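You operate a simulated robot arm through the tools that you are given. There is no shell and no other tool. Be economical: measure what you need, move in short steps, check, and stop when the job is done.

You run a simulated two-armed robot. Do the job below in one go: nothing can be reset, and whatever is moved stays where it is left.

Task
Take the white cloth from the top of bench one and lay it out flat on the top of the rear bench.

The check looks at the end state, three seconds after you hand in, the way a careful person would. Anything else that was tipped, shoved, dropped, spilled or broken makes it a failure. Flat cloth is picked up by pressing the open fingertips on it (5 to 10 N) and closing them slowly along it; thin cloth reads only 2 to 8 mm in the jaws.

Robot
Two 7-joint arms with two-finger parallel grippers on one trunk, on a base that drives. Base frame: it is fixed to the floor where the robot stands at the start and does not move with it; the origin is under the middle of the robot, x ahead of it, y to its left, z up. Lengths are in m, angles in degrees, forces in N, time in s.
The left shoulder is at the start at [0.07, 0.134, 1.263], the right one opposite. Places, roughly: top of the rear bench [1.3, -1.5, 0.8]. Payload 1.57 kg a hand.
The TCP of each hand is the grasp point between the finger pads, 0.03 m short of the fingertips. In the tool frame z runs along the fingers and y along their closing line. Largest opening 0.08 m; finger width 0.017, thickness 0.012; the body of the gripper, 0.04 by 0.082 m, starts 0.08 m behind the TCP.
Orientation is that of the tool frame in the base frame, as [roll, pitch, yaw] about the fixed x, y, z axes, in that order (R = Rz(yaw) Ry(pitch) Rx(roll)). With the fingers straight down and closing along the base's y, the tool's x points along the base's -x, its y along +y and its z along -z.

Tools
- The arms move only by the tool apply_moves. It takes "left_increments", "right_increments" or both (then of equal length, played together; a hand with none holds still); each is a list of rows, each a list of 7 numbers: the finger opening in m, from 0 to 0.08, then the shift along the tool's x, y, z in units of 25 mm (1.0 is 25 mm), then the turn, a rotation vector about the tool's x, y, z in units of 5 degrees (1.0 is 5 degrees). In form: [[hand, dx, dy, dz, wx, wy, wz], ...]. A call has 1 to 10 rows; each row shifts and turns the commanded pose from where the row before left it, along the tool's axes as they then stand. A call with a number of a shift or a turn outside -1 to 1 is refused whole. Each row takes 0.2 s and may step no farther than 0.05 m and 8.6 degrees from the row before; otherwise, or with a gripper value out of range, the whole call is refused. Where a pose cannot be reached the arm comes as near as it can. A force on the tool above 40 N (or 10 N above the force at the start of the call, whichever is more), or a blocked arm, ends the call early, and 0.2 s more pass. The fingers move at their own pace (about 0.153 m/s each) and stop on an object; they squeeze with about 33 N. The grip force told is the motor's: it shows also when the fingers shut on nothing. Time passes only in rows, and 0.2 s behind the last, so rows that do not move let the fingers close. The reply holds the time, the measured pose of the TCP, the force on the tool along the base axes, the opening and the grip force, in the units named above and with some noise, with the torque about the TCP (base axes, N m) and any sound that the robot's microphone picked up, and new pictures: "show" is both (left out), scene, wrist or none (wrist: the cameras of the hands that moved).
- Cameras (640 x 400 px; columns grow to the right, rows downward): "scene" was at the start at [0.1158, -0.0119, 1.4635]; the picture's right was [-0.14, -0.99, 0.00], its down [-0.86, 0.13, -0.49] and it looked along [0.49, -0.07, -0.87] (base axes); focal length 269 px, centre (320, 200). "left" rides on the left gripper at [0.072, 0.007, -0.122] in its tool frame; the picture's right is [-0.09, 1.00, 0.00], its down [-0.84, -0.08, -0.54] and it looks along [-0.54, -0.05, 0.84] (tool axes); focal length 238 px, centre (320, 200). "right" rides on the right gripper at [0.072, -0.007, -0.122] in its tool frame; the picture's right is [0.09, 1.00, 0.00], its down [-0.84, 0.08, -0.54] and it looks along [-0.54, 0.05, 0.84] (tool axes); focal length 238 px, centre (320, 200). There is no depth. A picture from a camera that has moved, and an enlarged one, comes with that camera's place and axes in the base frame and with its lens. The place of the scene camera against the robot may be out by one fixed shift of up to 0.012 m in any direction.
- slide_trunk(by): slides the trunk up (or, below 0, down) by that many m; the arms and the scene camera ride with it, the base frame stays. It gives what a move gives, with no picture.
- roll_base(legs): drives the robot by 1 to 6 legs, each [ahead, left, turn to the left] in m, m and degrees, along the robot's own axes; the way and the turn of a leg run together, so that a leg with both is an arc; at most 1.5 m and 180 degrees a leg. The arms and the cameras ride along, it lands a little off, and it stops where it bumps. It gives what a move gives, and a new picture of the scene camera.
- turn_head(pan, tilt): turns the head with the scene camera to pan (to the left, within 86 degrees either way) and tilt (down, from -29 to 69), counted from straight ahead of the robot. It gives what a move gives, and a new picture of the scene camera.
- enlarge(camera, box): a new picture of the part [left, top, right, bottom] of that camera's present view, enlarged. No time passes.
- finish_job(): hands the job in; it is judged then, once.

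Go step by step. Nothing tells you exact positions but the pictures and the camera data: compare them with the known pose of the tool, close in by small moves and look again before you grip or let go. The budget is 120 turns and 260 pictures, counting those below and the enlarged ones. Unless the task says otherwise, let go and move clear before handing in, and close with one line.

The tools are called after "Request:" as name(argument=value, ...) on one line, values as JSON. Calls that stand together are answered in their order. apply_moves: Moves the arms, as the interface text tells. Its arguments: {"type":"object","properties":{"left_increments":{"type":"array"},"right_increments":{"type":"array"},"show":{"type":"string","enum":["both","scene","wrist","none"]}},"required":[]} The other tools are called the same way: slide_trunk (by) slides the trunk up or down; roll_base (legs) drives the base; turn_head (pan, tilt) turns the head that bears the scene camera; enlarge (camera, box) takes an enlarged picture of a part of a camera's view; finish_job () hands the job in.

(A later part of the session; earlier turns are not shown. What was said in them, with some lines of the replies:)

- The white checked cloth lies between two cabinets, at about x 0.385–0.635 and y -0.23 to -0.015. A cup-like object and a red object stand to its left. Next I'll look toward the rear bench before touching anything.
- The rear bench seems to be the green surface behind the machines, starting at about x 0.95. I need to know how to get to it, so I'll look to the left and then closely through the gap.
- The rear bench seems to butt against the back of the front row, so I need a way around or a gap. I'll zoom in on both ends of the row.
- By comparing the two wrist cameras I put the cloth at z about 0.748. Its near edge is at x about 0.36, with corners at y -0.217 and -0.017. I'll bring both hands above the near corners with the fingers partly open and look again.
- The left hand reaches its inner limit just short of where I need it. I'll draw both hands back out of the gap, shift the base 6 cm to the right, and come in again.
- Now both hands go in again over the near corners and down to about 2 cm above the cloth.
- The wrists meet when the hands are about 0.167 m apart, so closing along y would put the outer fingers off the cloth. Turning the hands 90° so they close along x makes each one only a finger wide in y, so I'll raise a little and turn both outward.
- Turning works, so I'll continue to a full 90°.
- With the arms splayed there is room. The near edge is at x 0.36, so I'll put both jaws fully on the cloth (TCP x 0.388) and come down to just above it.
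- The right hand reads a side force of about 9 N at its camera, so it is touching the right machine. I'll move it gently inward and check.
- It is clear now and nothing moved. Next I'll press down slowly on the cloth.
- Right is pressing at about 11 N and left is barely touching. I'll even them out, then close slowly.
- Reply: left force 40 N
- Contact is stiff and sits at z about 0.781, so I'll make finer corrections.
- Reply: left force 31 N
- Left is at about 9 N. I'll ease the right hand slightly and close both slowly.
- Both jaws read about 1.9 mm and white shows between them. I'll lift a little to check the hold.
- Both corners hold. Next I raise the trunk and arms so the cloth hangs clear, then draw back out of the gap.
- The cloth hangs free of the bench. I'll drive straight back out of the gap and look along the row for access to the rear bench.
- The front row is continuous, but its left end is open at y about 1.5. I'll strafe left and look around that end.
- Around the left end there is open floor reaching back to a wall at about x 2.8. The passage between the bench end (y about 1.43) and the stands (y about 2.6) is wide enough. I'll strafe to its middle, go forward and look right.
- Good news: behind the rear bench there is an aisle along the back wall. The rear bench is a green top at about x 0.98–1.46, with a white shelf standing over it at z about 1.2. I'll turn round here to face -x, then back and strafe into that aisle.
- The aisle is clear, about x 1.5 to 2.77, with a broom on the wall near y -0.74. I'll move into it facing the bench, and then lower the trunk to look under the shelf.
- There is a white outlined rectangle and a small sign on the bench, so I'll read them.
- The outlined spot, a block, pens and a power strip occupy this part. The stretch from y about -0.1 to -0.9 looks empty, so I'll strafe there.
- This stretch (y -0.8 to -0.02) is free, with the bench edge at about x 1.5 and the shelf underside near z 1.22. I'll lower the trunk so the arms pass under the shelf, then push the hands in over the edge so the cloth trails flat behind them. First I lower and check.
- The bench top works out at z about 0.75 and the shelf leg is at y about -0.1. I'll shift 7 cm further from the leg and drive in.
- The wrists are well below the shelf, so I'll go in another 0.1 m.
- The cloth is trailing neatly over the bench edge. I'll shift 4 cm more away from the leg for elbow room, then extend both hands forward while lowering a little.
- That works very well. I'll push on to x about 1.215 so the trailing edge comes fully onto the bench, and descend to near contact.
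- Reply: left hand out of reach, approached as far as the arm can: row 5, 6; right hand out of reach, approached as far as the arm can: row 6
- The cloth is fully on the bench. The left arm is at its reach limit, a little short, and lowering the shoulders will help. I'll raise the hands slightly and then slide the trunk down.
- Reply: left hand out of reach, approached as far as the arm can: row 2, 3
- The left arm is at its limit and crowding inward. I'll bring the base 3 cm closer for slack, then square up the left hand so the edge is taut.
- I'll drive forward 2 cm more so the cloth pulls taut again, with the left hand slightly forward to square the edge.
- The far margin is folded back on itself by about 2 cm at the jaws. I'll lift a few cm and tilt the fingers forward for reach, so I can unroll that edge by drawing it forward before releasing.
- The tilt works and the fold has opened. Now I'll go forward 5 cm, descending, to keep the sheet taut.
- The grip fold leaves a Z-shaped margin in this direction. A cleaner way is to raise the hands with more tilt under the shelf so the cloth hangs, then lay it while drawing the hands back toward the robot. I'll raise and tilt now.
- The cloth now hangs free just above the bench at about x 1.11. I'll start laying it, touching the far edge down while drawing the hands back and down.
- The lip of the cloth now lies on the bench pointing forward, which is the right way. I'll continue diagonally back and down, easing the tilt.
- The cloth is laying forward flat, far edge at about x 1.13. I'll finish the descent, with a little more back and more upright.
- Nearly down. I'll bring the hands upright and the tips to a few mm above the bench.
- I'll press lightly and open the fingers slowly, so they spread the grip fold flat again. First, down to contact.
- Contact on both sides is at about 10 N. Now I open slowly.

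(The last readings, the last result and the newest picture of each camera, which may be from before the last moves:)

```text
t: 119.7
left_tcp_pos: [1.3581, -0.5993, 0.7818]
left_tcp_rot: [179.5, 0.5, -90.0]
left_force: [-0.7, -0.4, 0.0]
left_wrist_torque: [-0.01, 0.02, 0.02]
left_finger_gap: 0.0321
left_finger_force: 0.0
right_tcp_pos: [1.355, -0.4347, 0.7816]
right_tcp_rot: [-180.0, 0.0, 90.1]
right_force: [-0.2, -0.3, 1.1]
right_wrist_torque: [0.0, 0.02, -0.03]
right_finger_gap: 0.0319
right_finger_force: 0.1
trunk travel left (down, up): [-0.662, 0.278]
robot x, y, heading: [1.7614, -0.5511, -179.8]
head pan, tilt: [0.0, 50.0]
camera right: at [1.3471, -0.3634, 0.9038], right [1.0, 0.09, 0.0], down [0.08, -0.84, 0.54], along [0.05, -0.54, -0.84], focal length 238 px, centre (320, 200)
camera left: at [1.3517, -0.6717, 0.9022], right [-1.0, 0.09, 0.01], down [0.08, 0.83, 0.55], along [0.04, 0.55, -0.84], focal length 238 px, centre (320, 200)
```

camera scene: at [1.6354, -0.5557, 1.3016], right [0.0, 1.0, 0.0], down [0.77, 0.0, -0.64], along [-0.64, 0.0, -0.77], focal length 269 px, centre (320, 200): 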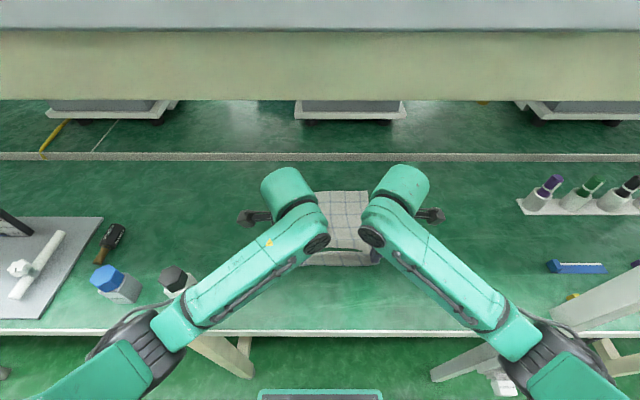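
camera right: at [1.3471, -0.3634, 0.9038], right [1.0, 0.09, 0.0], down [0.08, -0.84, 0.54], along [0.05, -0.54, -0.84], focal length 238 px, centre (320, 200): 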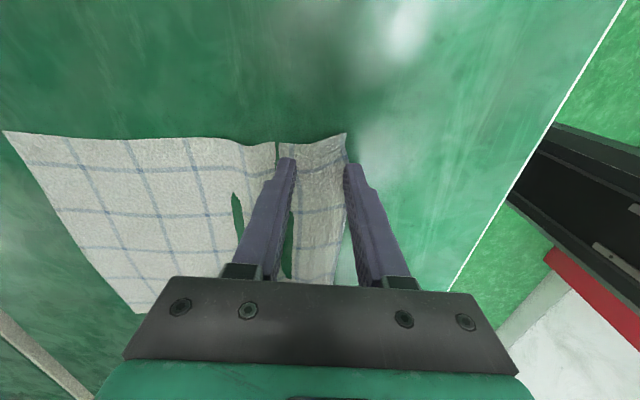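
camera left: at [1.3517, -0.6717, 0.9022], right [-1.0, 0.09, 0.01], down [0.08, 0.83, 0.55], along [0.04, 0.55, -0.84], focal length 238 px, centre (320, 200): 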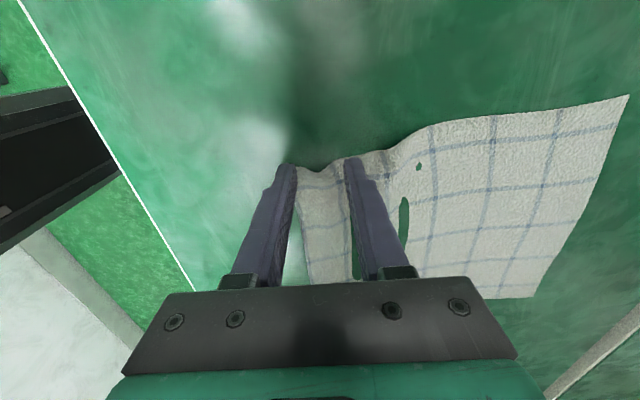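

The fold opened out well. Lifting straight up to look.

Request:
apply_moves(left_increments=[[0.035, 0, 0, -0.3, 0, 0, 0], [0.035, 0, 0, -0.7, 0, 0, 0], [0.035, 0, 0, -0.8, 0, 0, 0], [0.035, 0, -0.8, -0.8, 0, 0, 0], [0.035, 0, -0.9, 0, 0, 0, 0], [0.035, 0, -0.9, 0, 0, 0, 0], [0.035, 0, -0.9, 0, 0, 0, 0]], right_increments=[[0.035, 0, 0, -0.3, 0, 0, 0], [0.035, 0, 0, -0.7, 0, 0, 0], [0.035, 0, 0, -0.8, 0, 0, 0], [0.035, 0, 0.8, -0.8, 0, 0, 0], [0.035, 0, 0.9, 0, 0, 0, 0], [0.035, 0, 0.9, 0, 0, 0, 0], [0.035, 0, 0.9, 0, 0, 0, 0]])

Request:
enlarge(camera="scene", box=[230, 150, 430, 300])

```text
t: 121.2
left_tcp_pos: [1.4479, -0.5984, 0.8463]
left_tcp_rot: [179.5, 0.4, -90.1]
left_force: [0.3, 0.0, 0.3]
left_wrist_torque: [-0.01, 0.0, 0.01]
left_finger_gap: 0.0348
left_finger_force: 0.0
right_tcp_pos: [1.438, -0.4331, 0.8461]
right_tcp_rot: [179.9, -0.1, 89.9]
right_force: [0.6, -0.6, -0.4]
right_wrist_torque: [0.05, 0.03, -0.01]
right_finger_gap: 0.0348
right_finger_force: 0.2
right hand out of reach, approached as far as the arm can: row 7
trunk travel left (down, up): [-0.662, 0.278]
robot x, y, heading: [1.7618, -0.554, -180.0]
head pan, tilt: [0.0, 50.0]
camera scene: at [1.6376, -0.555, 1.3019], right [0.0, 1.0, 0.0], down [0.77, 0.0, -0.64], along [-0.64, 0.0, -0.77], focal length 269 px, centre (320, 200)
camera right: at [1.4302, -0.3624, 0.9684], right [1.0, 0.09, 0.0], down [0.08, -0.84, 0.54], along [0.05, -0.54, -0.84], focal length 238 px, centre (320, 200)
camera left: at [1.4409, -0.672, 0.9671], right [-1.0, 0.09, 0.01], down [0.08, 0.83, 0.55], along [0.04, 0.55, -0.84], focal length 238 px, centre (320, 200)
```

scene: 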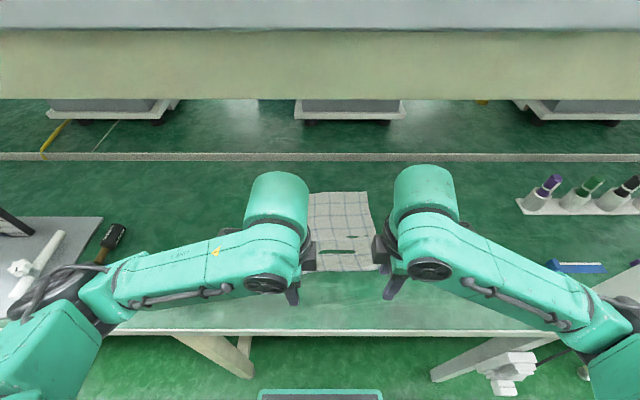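
right: 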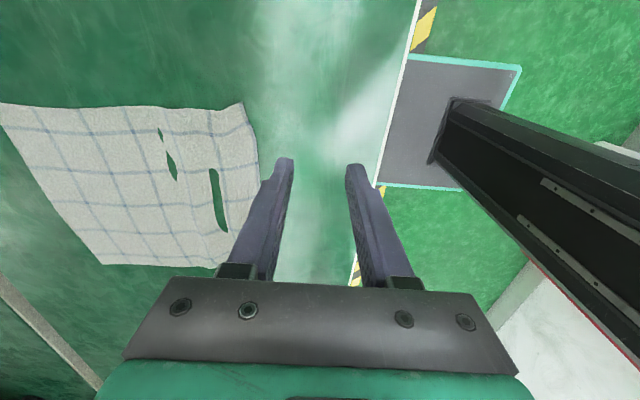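
left: 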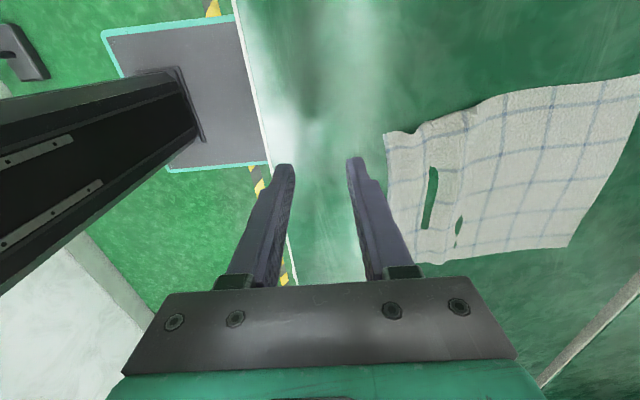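

```text
2.67 times, centred on (330, 225) of scene
camera zoom: at [1.6376, -0.555, 1.3019], right [0.0, 1.0, 0.0], down [0.77, 0.0, -0.64], along [-0.64, 0.0, -0.77], focal length 718 px, centre (293, 133)
```

zoom: 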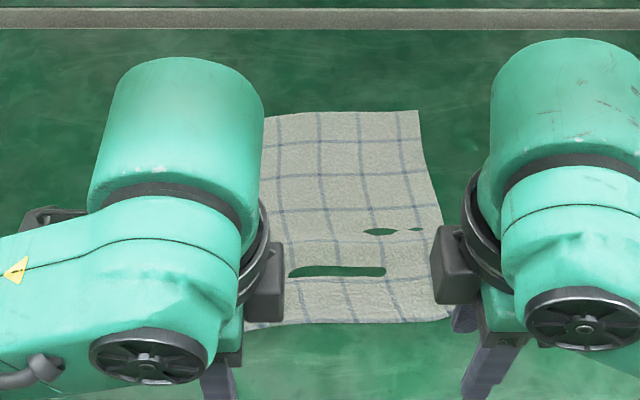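

It is released and nearly flat, with only a slight ripple near the close edge. I'll back off a little to see it whole.

Request:
roll_base(legs=[[-0.15, 0, 0]])

Request:
enlarge(camera="scene", box=[240, 90, 440, 215])

```text
t: 122.6
left_tcp_pos: [1.5965, -0.5984, 0.8459]
left_tcp_rot: [179.5, 0.4, -90.1]
left_force: [0.2, 0.3, 0.0]
left_wrist_torque: [-0.03, 0.01, 0.01]
left_finger_gap: 0.035
left_finger_force: 0.1
right_tcp_pos: [1.5852, -0.4335, 0.8456]
right_tcp_rot: [179.9, 0.0, 90.2]
right_force: [-0.9, 0.2, -0.7]
right_wrist_torque: [-0.02, 0.02, 0.02]
right_finger_gap: 0.035
right_finger_force: 0.1
trunk travel left (down, up): [-0.662, 0.278]
robot x, y, heading: [1.9103, -0.5497, -179.6]
head pan, tilt: [0.0, 50.0]
camera scene: at [1.7855, -0.5548, 1.3017], right [0.0, 1.0, 0.0], down [0.77, 0.0, -0.64], along [-0.64, 0.0, -0.77], focal length 269 px, centre (320, 200)
```

scene: 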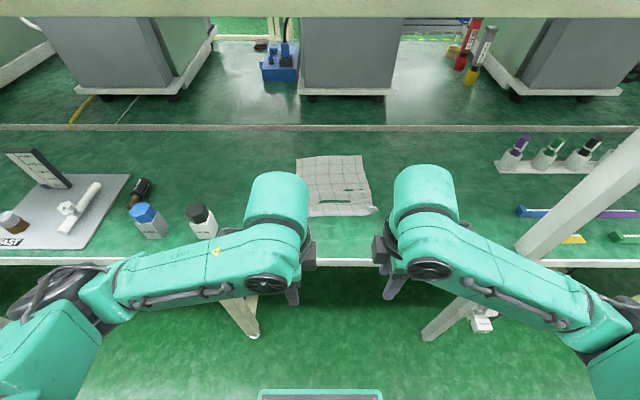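

```text
3.20 times, centred on (340, 152) of scene
camera zoom: at [1.7855, -0.5548, 1.3017], right [0.0, 1.0, 0.0], down [0.77, 0.0, -0.64], along [-0.64, 0.0, -0.77], focal length 861 px, centre (256, 352)
```

zoom: 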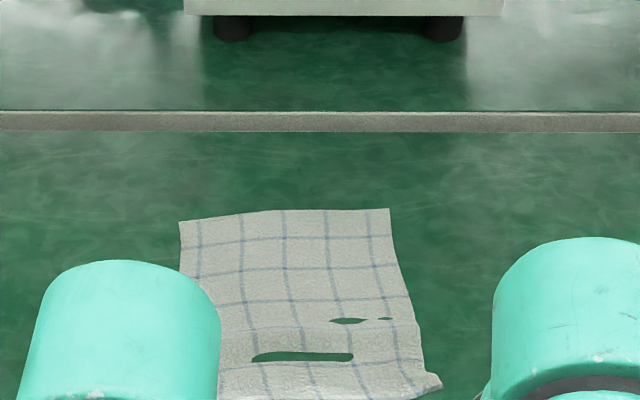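

It is basically flat, with a couple of shallow ripples and a kinked near corner. One light smoothing pass should fix that: closed fingertips on the near margin, drawn gently toward the robot.

Request:
roll_base(legs=[[0.14, 0, 0]])

Request:
apply_moves(left_increments=[[0, -0.25, 0.8, 0, 0, 0, 0], [0, 0, 0.9, 0, 0, 0, 0], [0, 0, 0.9, 0.3, 0, 0, 0], [0, 0, 0.9, 0.6, 0, 0, 0], [0, 0, 0, 0.8, 0, 0, 0], [0, 0, 0, 0.5, 0, 0, 0]], right_increments=[[0, 0.2, -0.7, 0, 0, 0, 0], [0, 0, -0.7, 0, 0, 0, 0], [0, 0, -0.9, 0.3, 0, 0, 0], [0, 0, -0.8, 0.6, 0, 0, 0], [0, 0, 0, 0.8, 0, 0, 0], [0, 0, 0, 0.5, 0, 0, 0]])

```text
t: 124.0
left_tcp_pos: [1.4561, -0.5999, 0.8463]
left_tcp_rot: [179.5, 0.5, -90.0]
left_force: [0.3, 0.0, -1.2]
left_wrist_torque: [-0.02, -0.02, -0.02]
left_finger_gap: 0.0351
left_finger_force: 0.0
right_tcp_pos: [1.4448, -0.4344, 0.8461]
right_tcp_rot: [180.0, -0.1, 90.0]
right_force: [-0.5, 0.5, -0.5]
right_wrist_torque: [0.01, 0.01, -0.04]
right_finger_gap: 0.0348
right_finger_force: 0.1
trunk travel left (down, up): [-0.662, 0.278]
robot x, y, heading: [1.7768, -0.5537, -180.0]
head pan, tilt: [0.0, 50.0]
camera scene: at [1.6458, -0.5554, 1.3018], right [0.0, 1.0, 0.0], down [0.77, 0.0, -0.64], along [-0.64, 0.0, -0.77], focal length 269 px, centre (320, 200)
```

scene: 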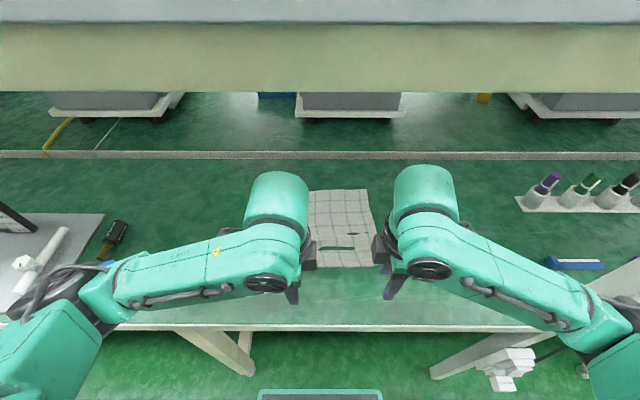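

```text
t: 125.3
left_tcp_pos: [1.3685, -0.592, 0.7912]
left_tcp_rot: [179.5, 0.4, -90.1]
left_force: [-0.4, 0.1, 0.4]
left_wrist_torque: [0.01, -0.02, 0.0]
left_finger_gap: 0.0001
left_finger_force: 21.4
right_tcp_pos: [1.3677, -0.4306, 0.7904]
right_tcp_rot: [179.9, -0.1, 90.0]
right_force: [0.0, -0.3, 0.6]
right_wrist_torque: [0.0, 0.02, -0.02]
right_finger_gap: 0.0
right_finger_force: 21.5
trunk travel left (down, up): [-0.662, 0.278]
robot x, y, heading: [1.7748, -0.5511, -179.7]
head pan, tilt: [0.0, 50.0]
camera scene: at [1.6452, -0.5553, 1.3018], right [0.0, 1.0, 0.0], down [0.77, 0.0, -0.64], along [-0.64, 0.0, -0.77], focal length 269 px, centre (320, 200)
camera right: at [1.3595, -0.3586, 0.9118], right [1.0, 0.09, 0.0], down [0.08, -0.84, 0.54], along [0.05, -0.54, -0.84], focal length 238 px, centre (320, 200)
camera left: at [1.3605, -0.6658, 0.9123], right [-1.0, 0.09, 0.01], down [0.08, 0.83, 0.55], along [0.04, 0.55, -0.84], focal length 238 px, centre (320, 200)
```

scene: 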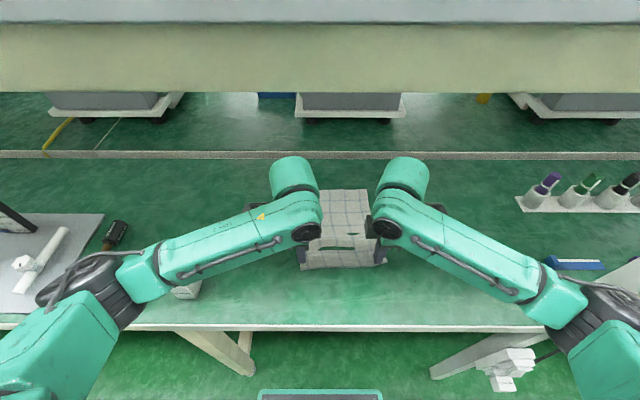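
right: 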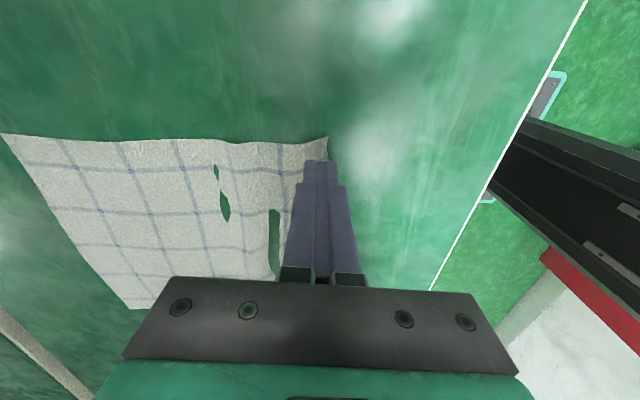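
left: 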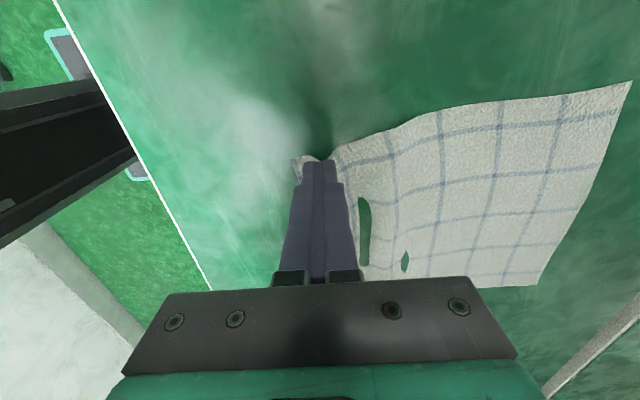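

Down to contact, then drag 14 mm toward the robot with a little outward pull.

Request:
apply_moves(left_increments=[[0, 0, 0, 0.3, 0, 0, 0], [0, 0, 0, 0.12, 0, 0, 0], [0, 0, 0, 0, 0, 0, 0]], right_increments=[[0, 0, 0, 0.28, 0, 0, 0], [0, 0, 0, 0.12, 0, 0, 0], [0, 0, 0, 0, 0, 0, 0]], show="none")

```text
t: 126.2
left_tcp_pos: [1.3684, -0.5923, 0.7818]
left_tcp_rot: [179.6, 0.5, -90.1]
left_force: [-0.2, -0.3, -0.6]
left_wrist_torque: [0.0, -0.01, 0.01]
left_finger_gap: 0.0
left_finger_force: 21.2
right_tcp_pos: [1.3668, -0.4301, 0.7814]
right_tcp_rot: [180.0, 0.0, 90.0]
right_force: [-1.1, -0.1, 7.8]
right_wrist_torque: [0.01, 0.04, 0.01]
right_finger_gap: 0.0001
right_finger_force: 21.7
trunk travel left (down, up): [-0.662, 0.278]
robot x, y, heading: [1.77, -0.5549, -179.6]
head pan, tilt: [0.0, 50.0]
```

Request:
apply_moves(left_increments=[[0, 0, 0, 0.05, 0, 0, 0], [0, 0.03, -0.1, 0, 0, 0, 0], [0, 0.03, -0.1, 0, 0, 0, 0], [0, 0.03, -0.12, 0, 0, 0, 0], [0, 0.03, -0.12, 0, 0, 0, 0], [0, 0.03, -0.12, 0, 0, 0, 0]], right_increments=[[0, 0, 0, 0, 0, 0, 0], [0, 0.03, 0.1, 0, 0, 0, 0], [0, 0.03, 0.1, 0, 0, 0, 0], [0, 0.03, 0.12, 0, 0, 0, 0], [0, 0.03, 0.12, 0, 0, 0, 0], [0, 0.03, 0.12, 0, 0, 0, 0]], show="wrist")

```text
t: 127.5
left_tcp_pos: [1.3826, -0.5966, 0.781]
left_tcp_rot: [179.4, 0.5, -89.9]
left_force: [-3.4, 1.2, 9.1]
left_wrist_torque: [0.03, 0.09, 0.01]
left_finger_gap: 0.0002
left_finger_force: 21.0
right_tcp_pos: [1.3825, -0.4255, 0.7814]
right_tcp_rot: [179.9, 0.0, 90.1]
right_force: [-3.6, -1.4, 8.9]
right_wrist_torque: [-0.05, 0.14, -0.01]
right_finger_gap: 0.0
right_finger_force: 21.3
trunk travel left (down, up): [-0.662, 0.278]
robot x, y, heading: [1.7717, -0.5519, -179.8]
head pan, tilt: [0.0, 50.0]
camera right: at [1.3752, -0.3543, 0.9034], right [1.0, 0.09, 0.0], down [0.08, -0.84, 0.54], along [0.05, -0.54, -0.84], focal length 238 px, centre (320, 200)
camera left: at [1.3752, -0.6702, 0.9016], right [-1.0, 0.09, 0.01], down [0.08, 0.83, 0.55], along [0.04, 0.55, -0.84], focal length 238 px, centre (320, 200)
```

right: 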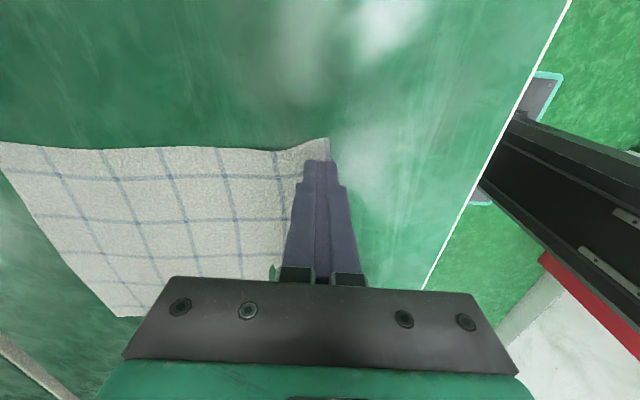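
left: 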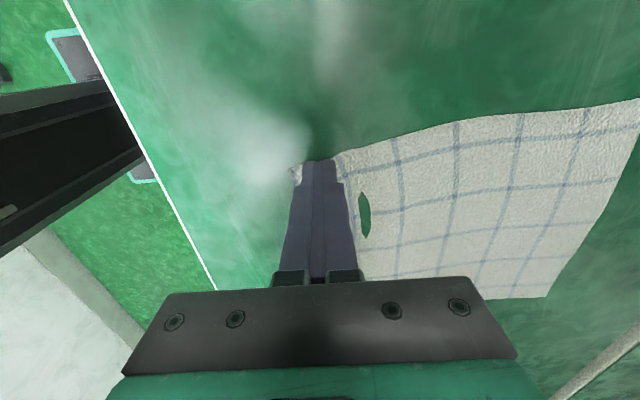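

The ripples are pulled out. I'll lift straight up and back away for a last look.

Request:
apply_moves(left_increments=[[0, 0, 0, -0.3, 0, 0, 0], [0, 0, 0, -0.8, 0, 0, 0], [0, 0, 0, -0.9, 0, 0, 0], [0, 0, 0, -0.9, 0, 0, 0]], right_increments=[[0, 0, 0, -0.3, 0, 0, 0], [0, 0, 0, -0.8, 0, 0, 0], [0, 0, 0, -0.9, 0, 0, 0], [0, 0, 0, -0.9, 0, 0, 0]], show="none")

Request:
roll_base(legs=[[-0.3, 0, 0]])

Request:
enlarge(camera="scene", box=[240, 60, 440, 200])

```text
t: 128.6
left_tcp_pos: [1.3832, -0.5975, 0.8528]
left_tcp_rot: [179.4, 0.4, -90.0]
left_force: [-0.9, -0.5, -0.1]
left_wrist_torque: [0.0, -0.01, -0.01]
left_finger_gap: 0.0001
left_finger_force: 20.9
right_tcp_pos: [1.3827, -0.4248, 0.8521]
right_tcp_rot: [179.9, 0.0, 90.0]
right_force: [0.3, -1.1, 0.2]
right_wrist_torque: [0.03, -0.01, 0.02]
right_finger_gap: 0.0
right_finger_force: 20.9
trunk travel left (down, up): [-0.662, 0.278]
robot x, y, heading: [1.7692, -0.5526, -179.7]
head pan, tilt: [0.0, 50.0]
```

```text
t: 130.6
left_tcp_pos: [1.6839, -0.5967, 0.853]
left_tcp_rot: [179.5, 0.4, -89.9]
left_force: [0.0, -0.3, -0.5]
left_wrist_torque: [-0.01, -0.02, 0.03]
left_finger_gap: 0.0
left_finger_force: 21.3
right_tcp_pos: [1.6834, -0.4257, 0.8532]
right_tcp_rot: [179.9, 0.0, 90.3]
right_force: [-0.2, 0.2, -0.3]
right_wrist_torque: [-0.03, -0.02, -0.02]
right_finger_gap: 0.0
right_finger_force: 21.2
trunk travel left (down, up): [-0.662, 0.278]
robot x, y, heading: [2.0737, -0.5494, -179.4]
head pan, tilt: [0.0, 50.0]
camera scene: at [1.9469, -0.554, 1.3018], right [-0.01, 1.0, 0.0], down [0.77, 0.01, -0.64], along [-0.64, 0.0, -0.77], focal length 269 px, centre (320, 200)
```

scene: 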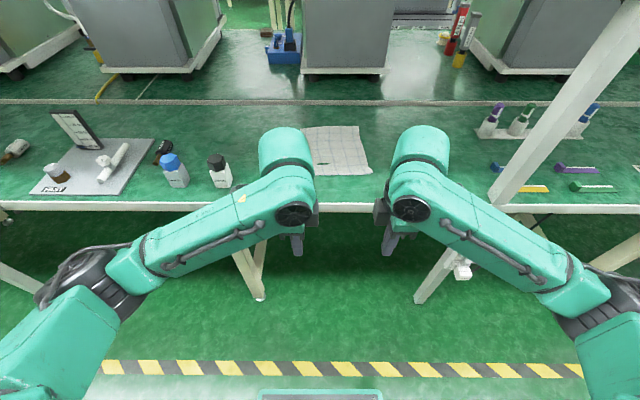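

```text
2.86 times, centred on (340, 130) of scene
camera zoom: at [1.9469, -0.554, 1.3018], right [-0.01, 1.0, 0.0], down [0.77, 0.01, -0.64], along [-0.64, 0.0, -0.77], focal length 769 px, centre (263, 400)
```

zoom: 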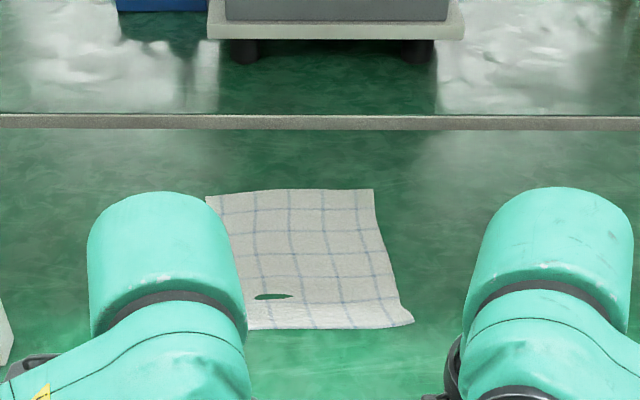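

It looks flat, but the near-left corner is hidden by the arm. I'll shift slightly to check it.

Request:
roll_base(legs=[[0, 0.1, 0]])

Request:
enlarge(camera="scene", box=[280, 90, 440, 200])

```text
t: 131.8
left_tcp_pos: [1.6853, -0.6964, 0.8529]
left_tcp_rot: [179.6, 0.6, -89.8]
left_force: [0.6, -0.2, -0.7]
left_wrist_torque: [0.01, -0.01, 0.01]
left_finger_gap: 0.0
left_finger_force: 21.2
right_tcp_pos: [1.6835, -0.5248, 0.8536]
right_tcp_rot: [179.9, 0.1, 90.3]
right_force: [0.0, -0.6, -0.3]
right_wrist_torque: [0.02, 0.02, -0.04]
right_finger_gap: 0.0
right_finger_force: 21.6
trunk travel left (down, up): [-0.662, 0.278]
robot x, y, heading: [2.0742, -0.6484, -179.6]
head pan, tilt: [0.0, 50.0]
camera scene: at [1.9477, -0.654, 1.3018], right [-0.01, 1.0, 0.0], down [0.77, 0.01, -0.64], along [-0.64, -0.01, -0.77], focal length 269 px, centre (320, 200)
```

scene: 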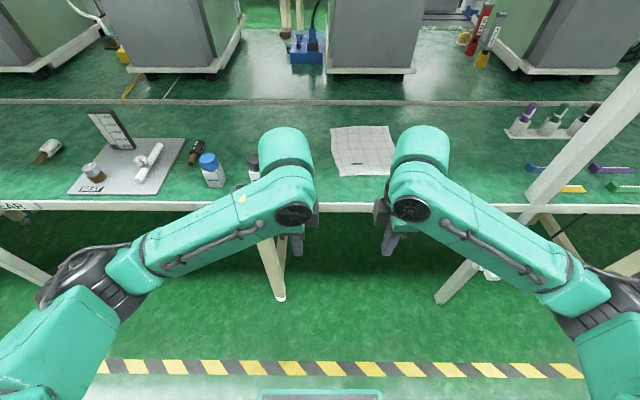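

```text
3.64 times, centred on (360, 145) of scene
camera zoom: at [1.9477, -0.654, 1.3018], right [-0.01, 1.0, 0.0], down [0.77, 0.01, -0.64], along [-0.64, -0.01, -0.77], focal length 979 px, centre (174, 400)
```

zoom: 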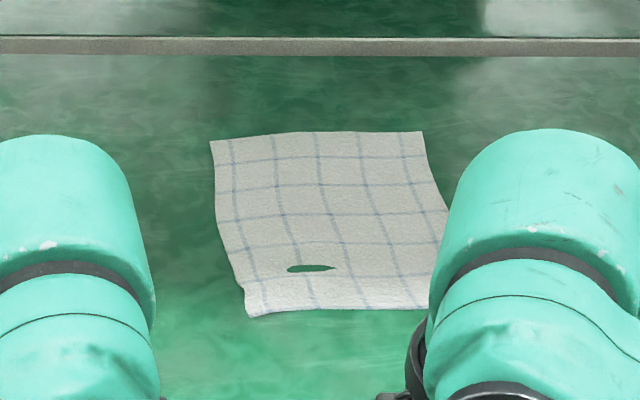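

All corners are spread and the cloth lies flat on the rear bench. It is clear of the other items, nothing else looks disturbed, and the hands are clear. I'm handing in.

Request:
finish_job()

```text
The job is handed in.
```

The white cloth now lies flat on top of the rear bench, apart from a slight curl at one near corner. The only other contact I noticed was the right hand pressing on the machine beside bench one at about 9 N during the pick-up; it did not appear to move.
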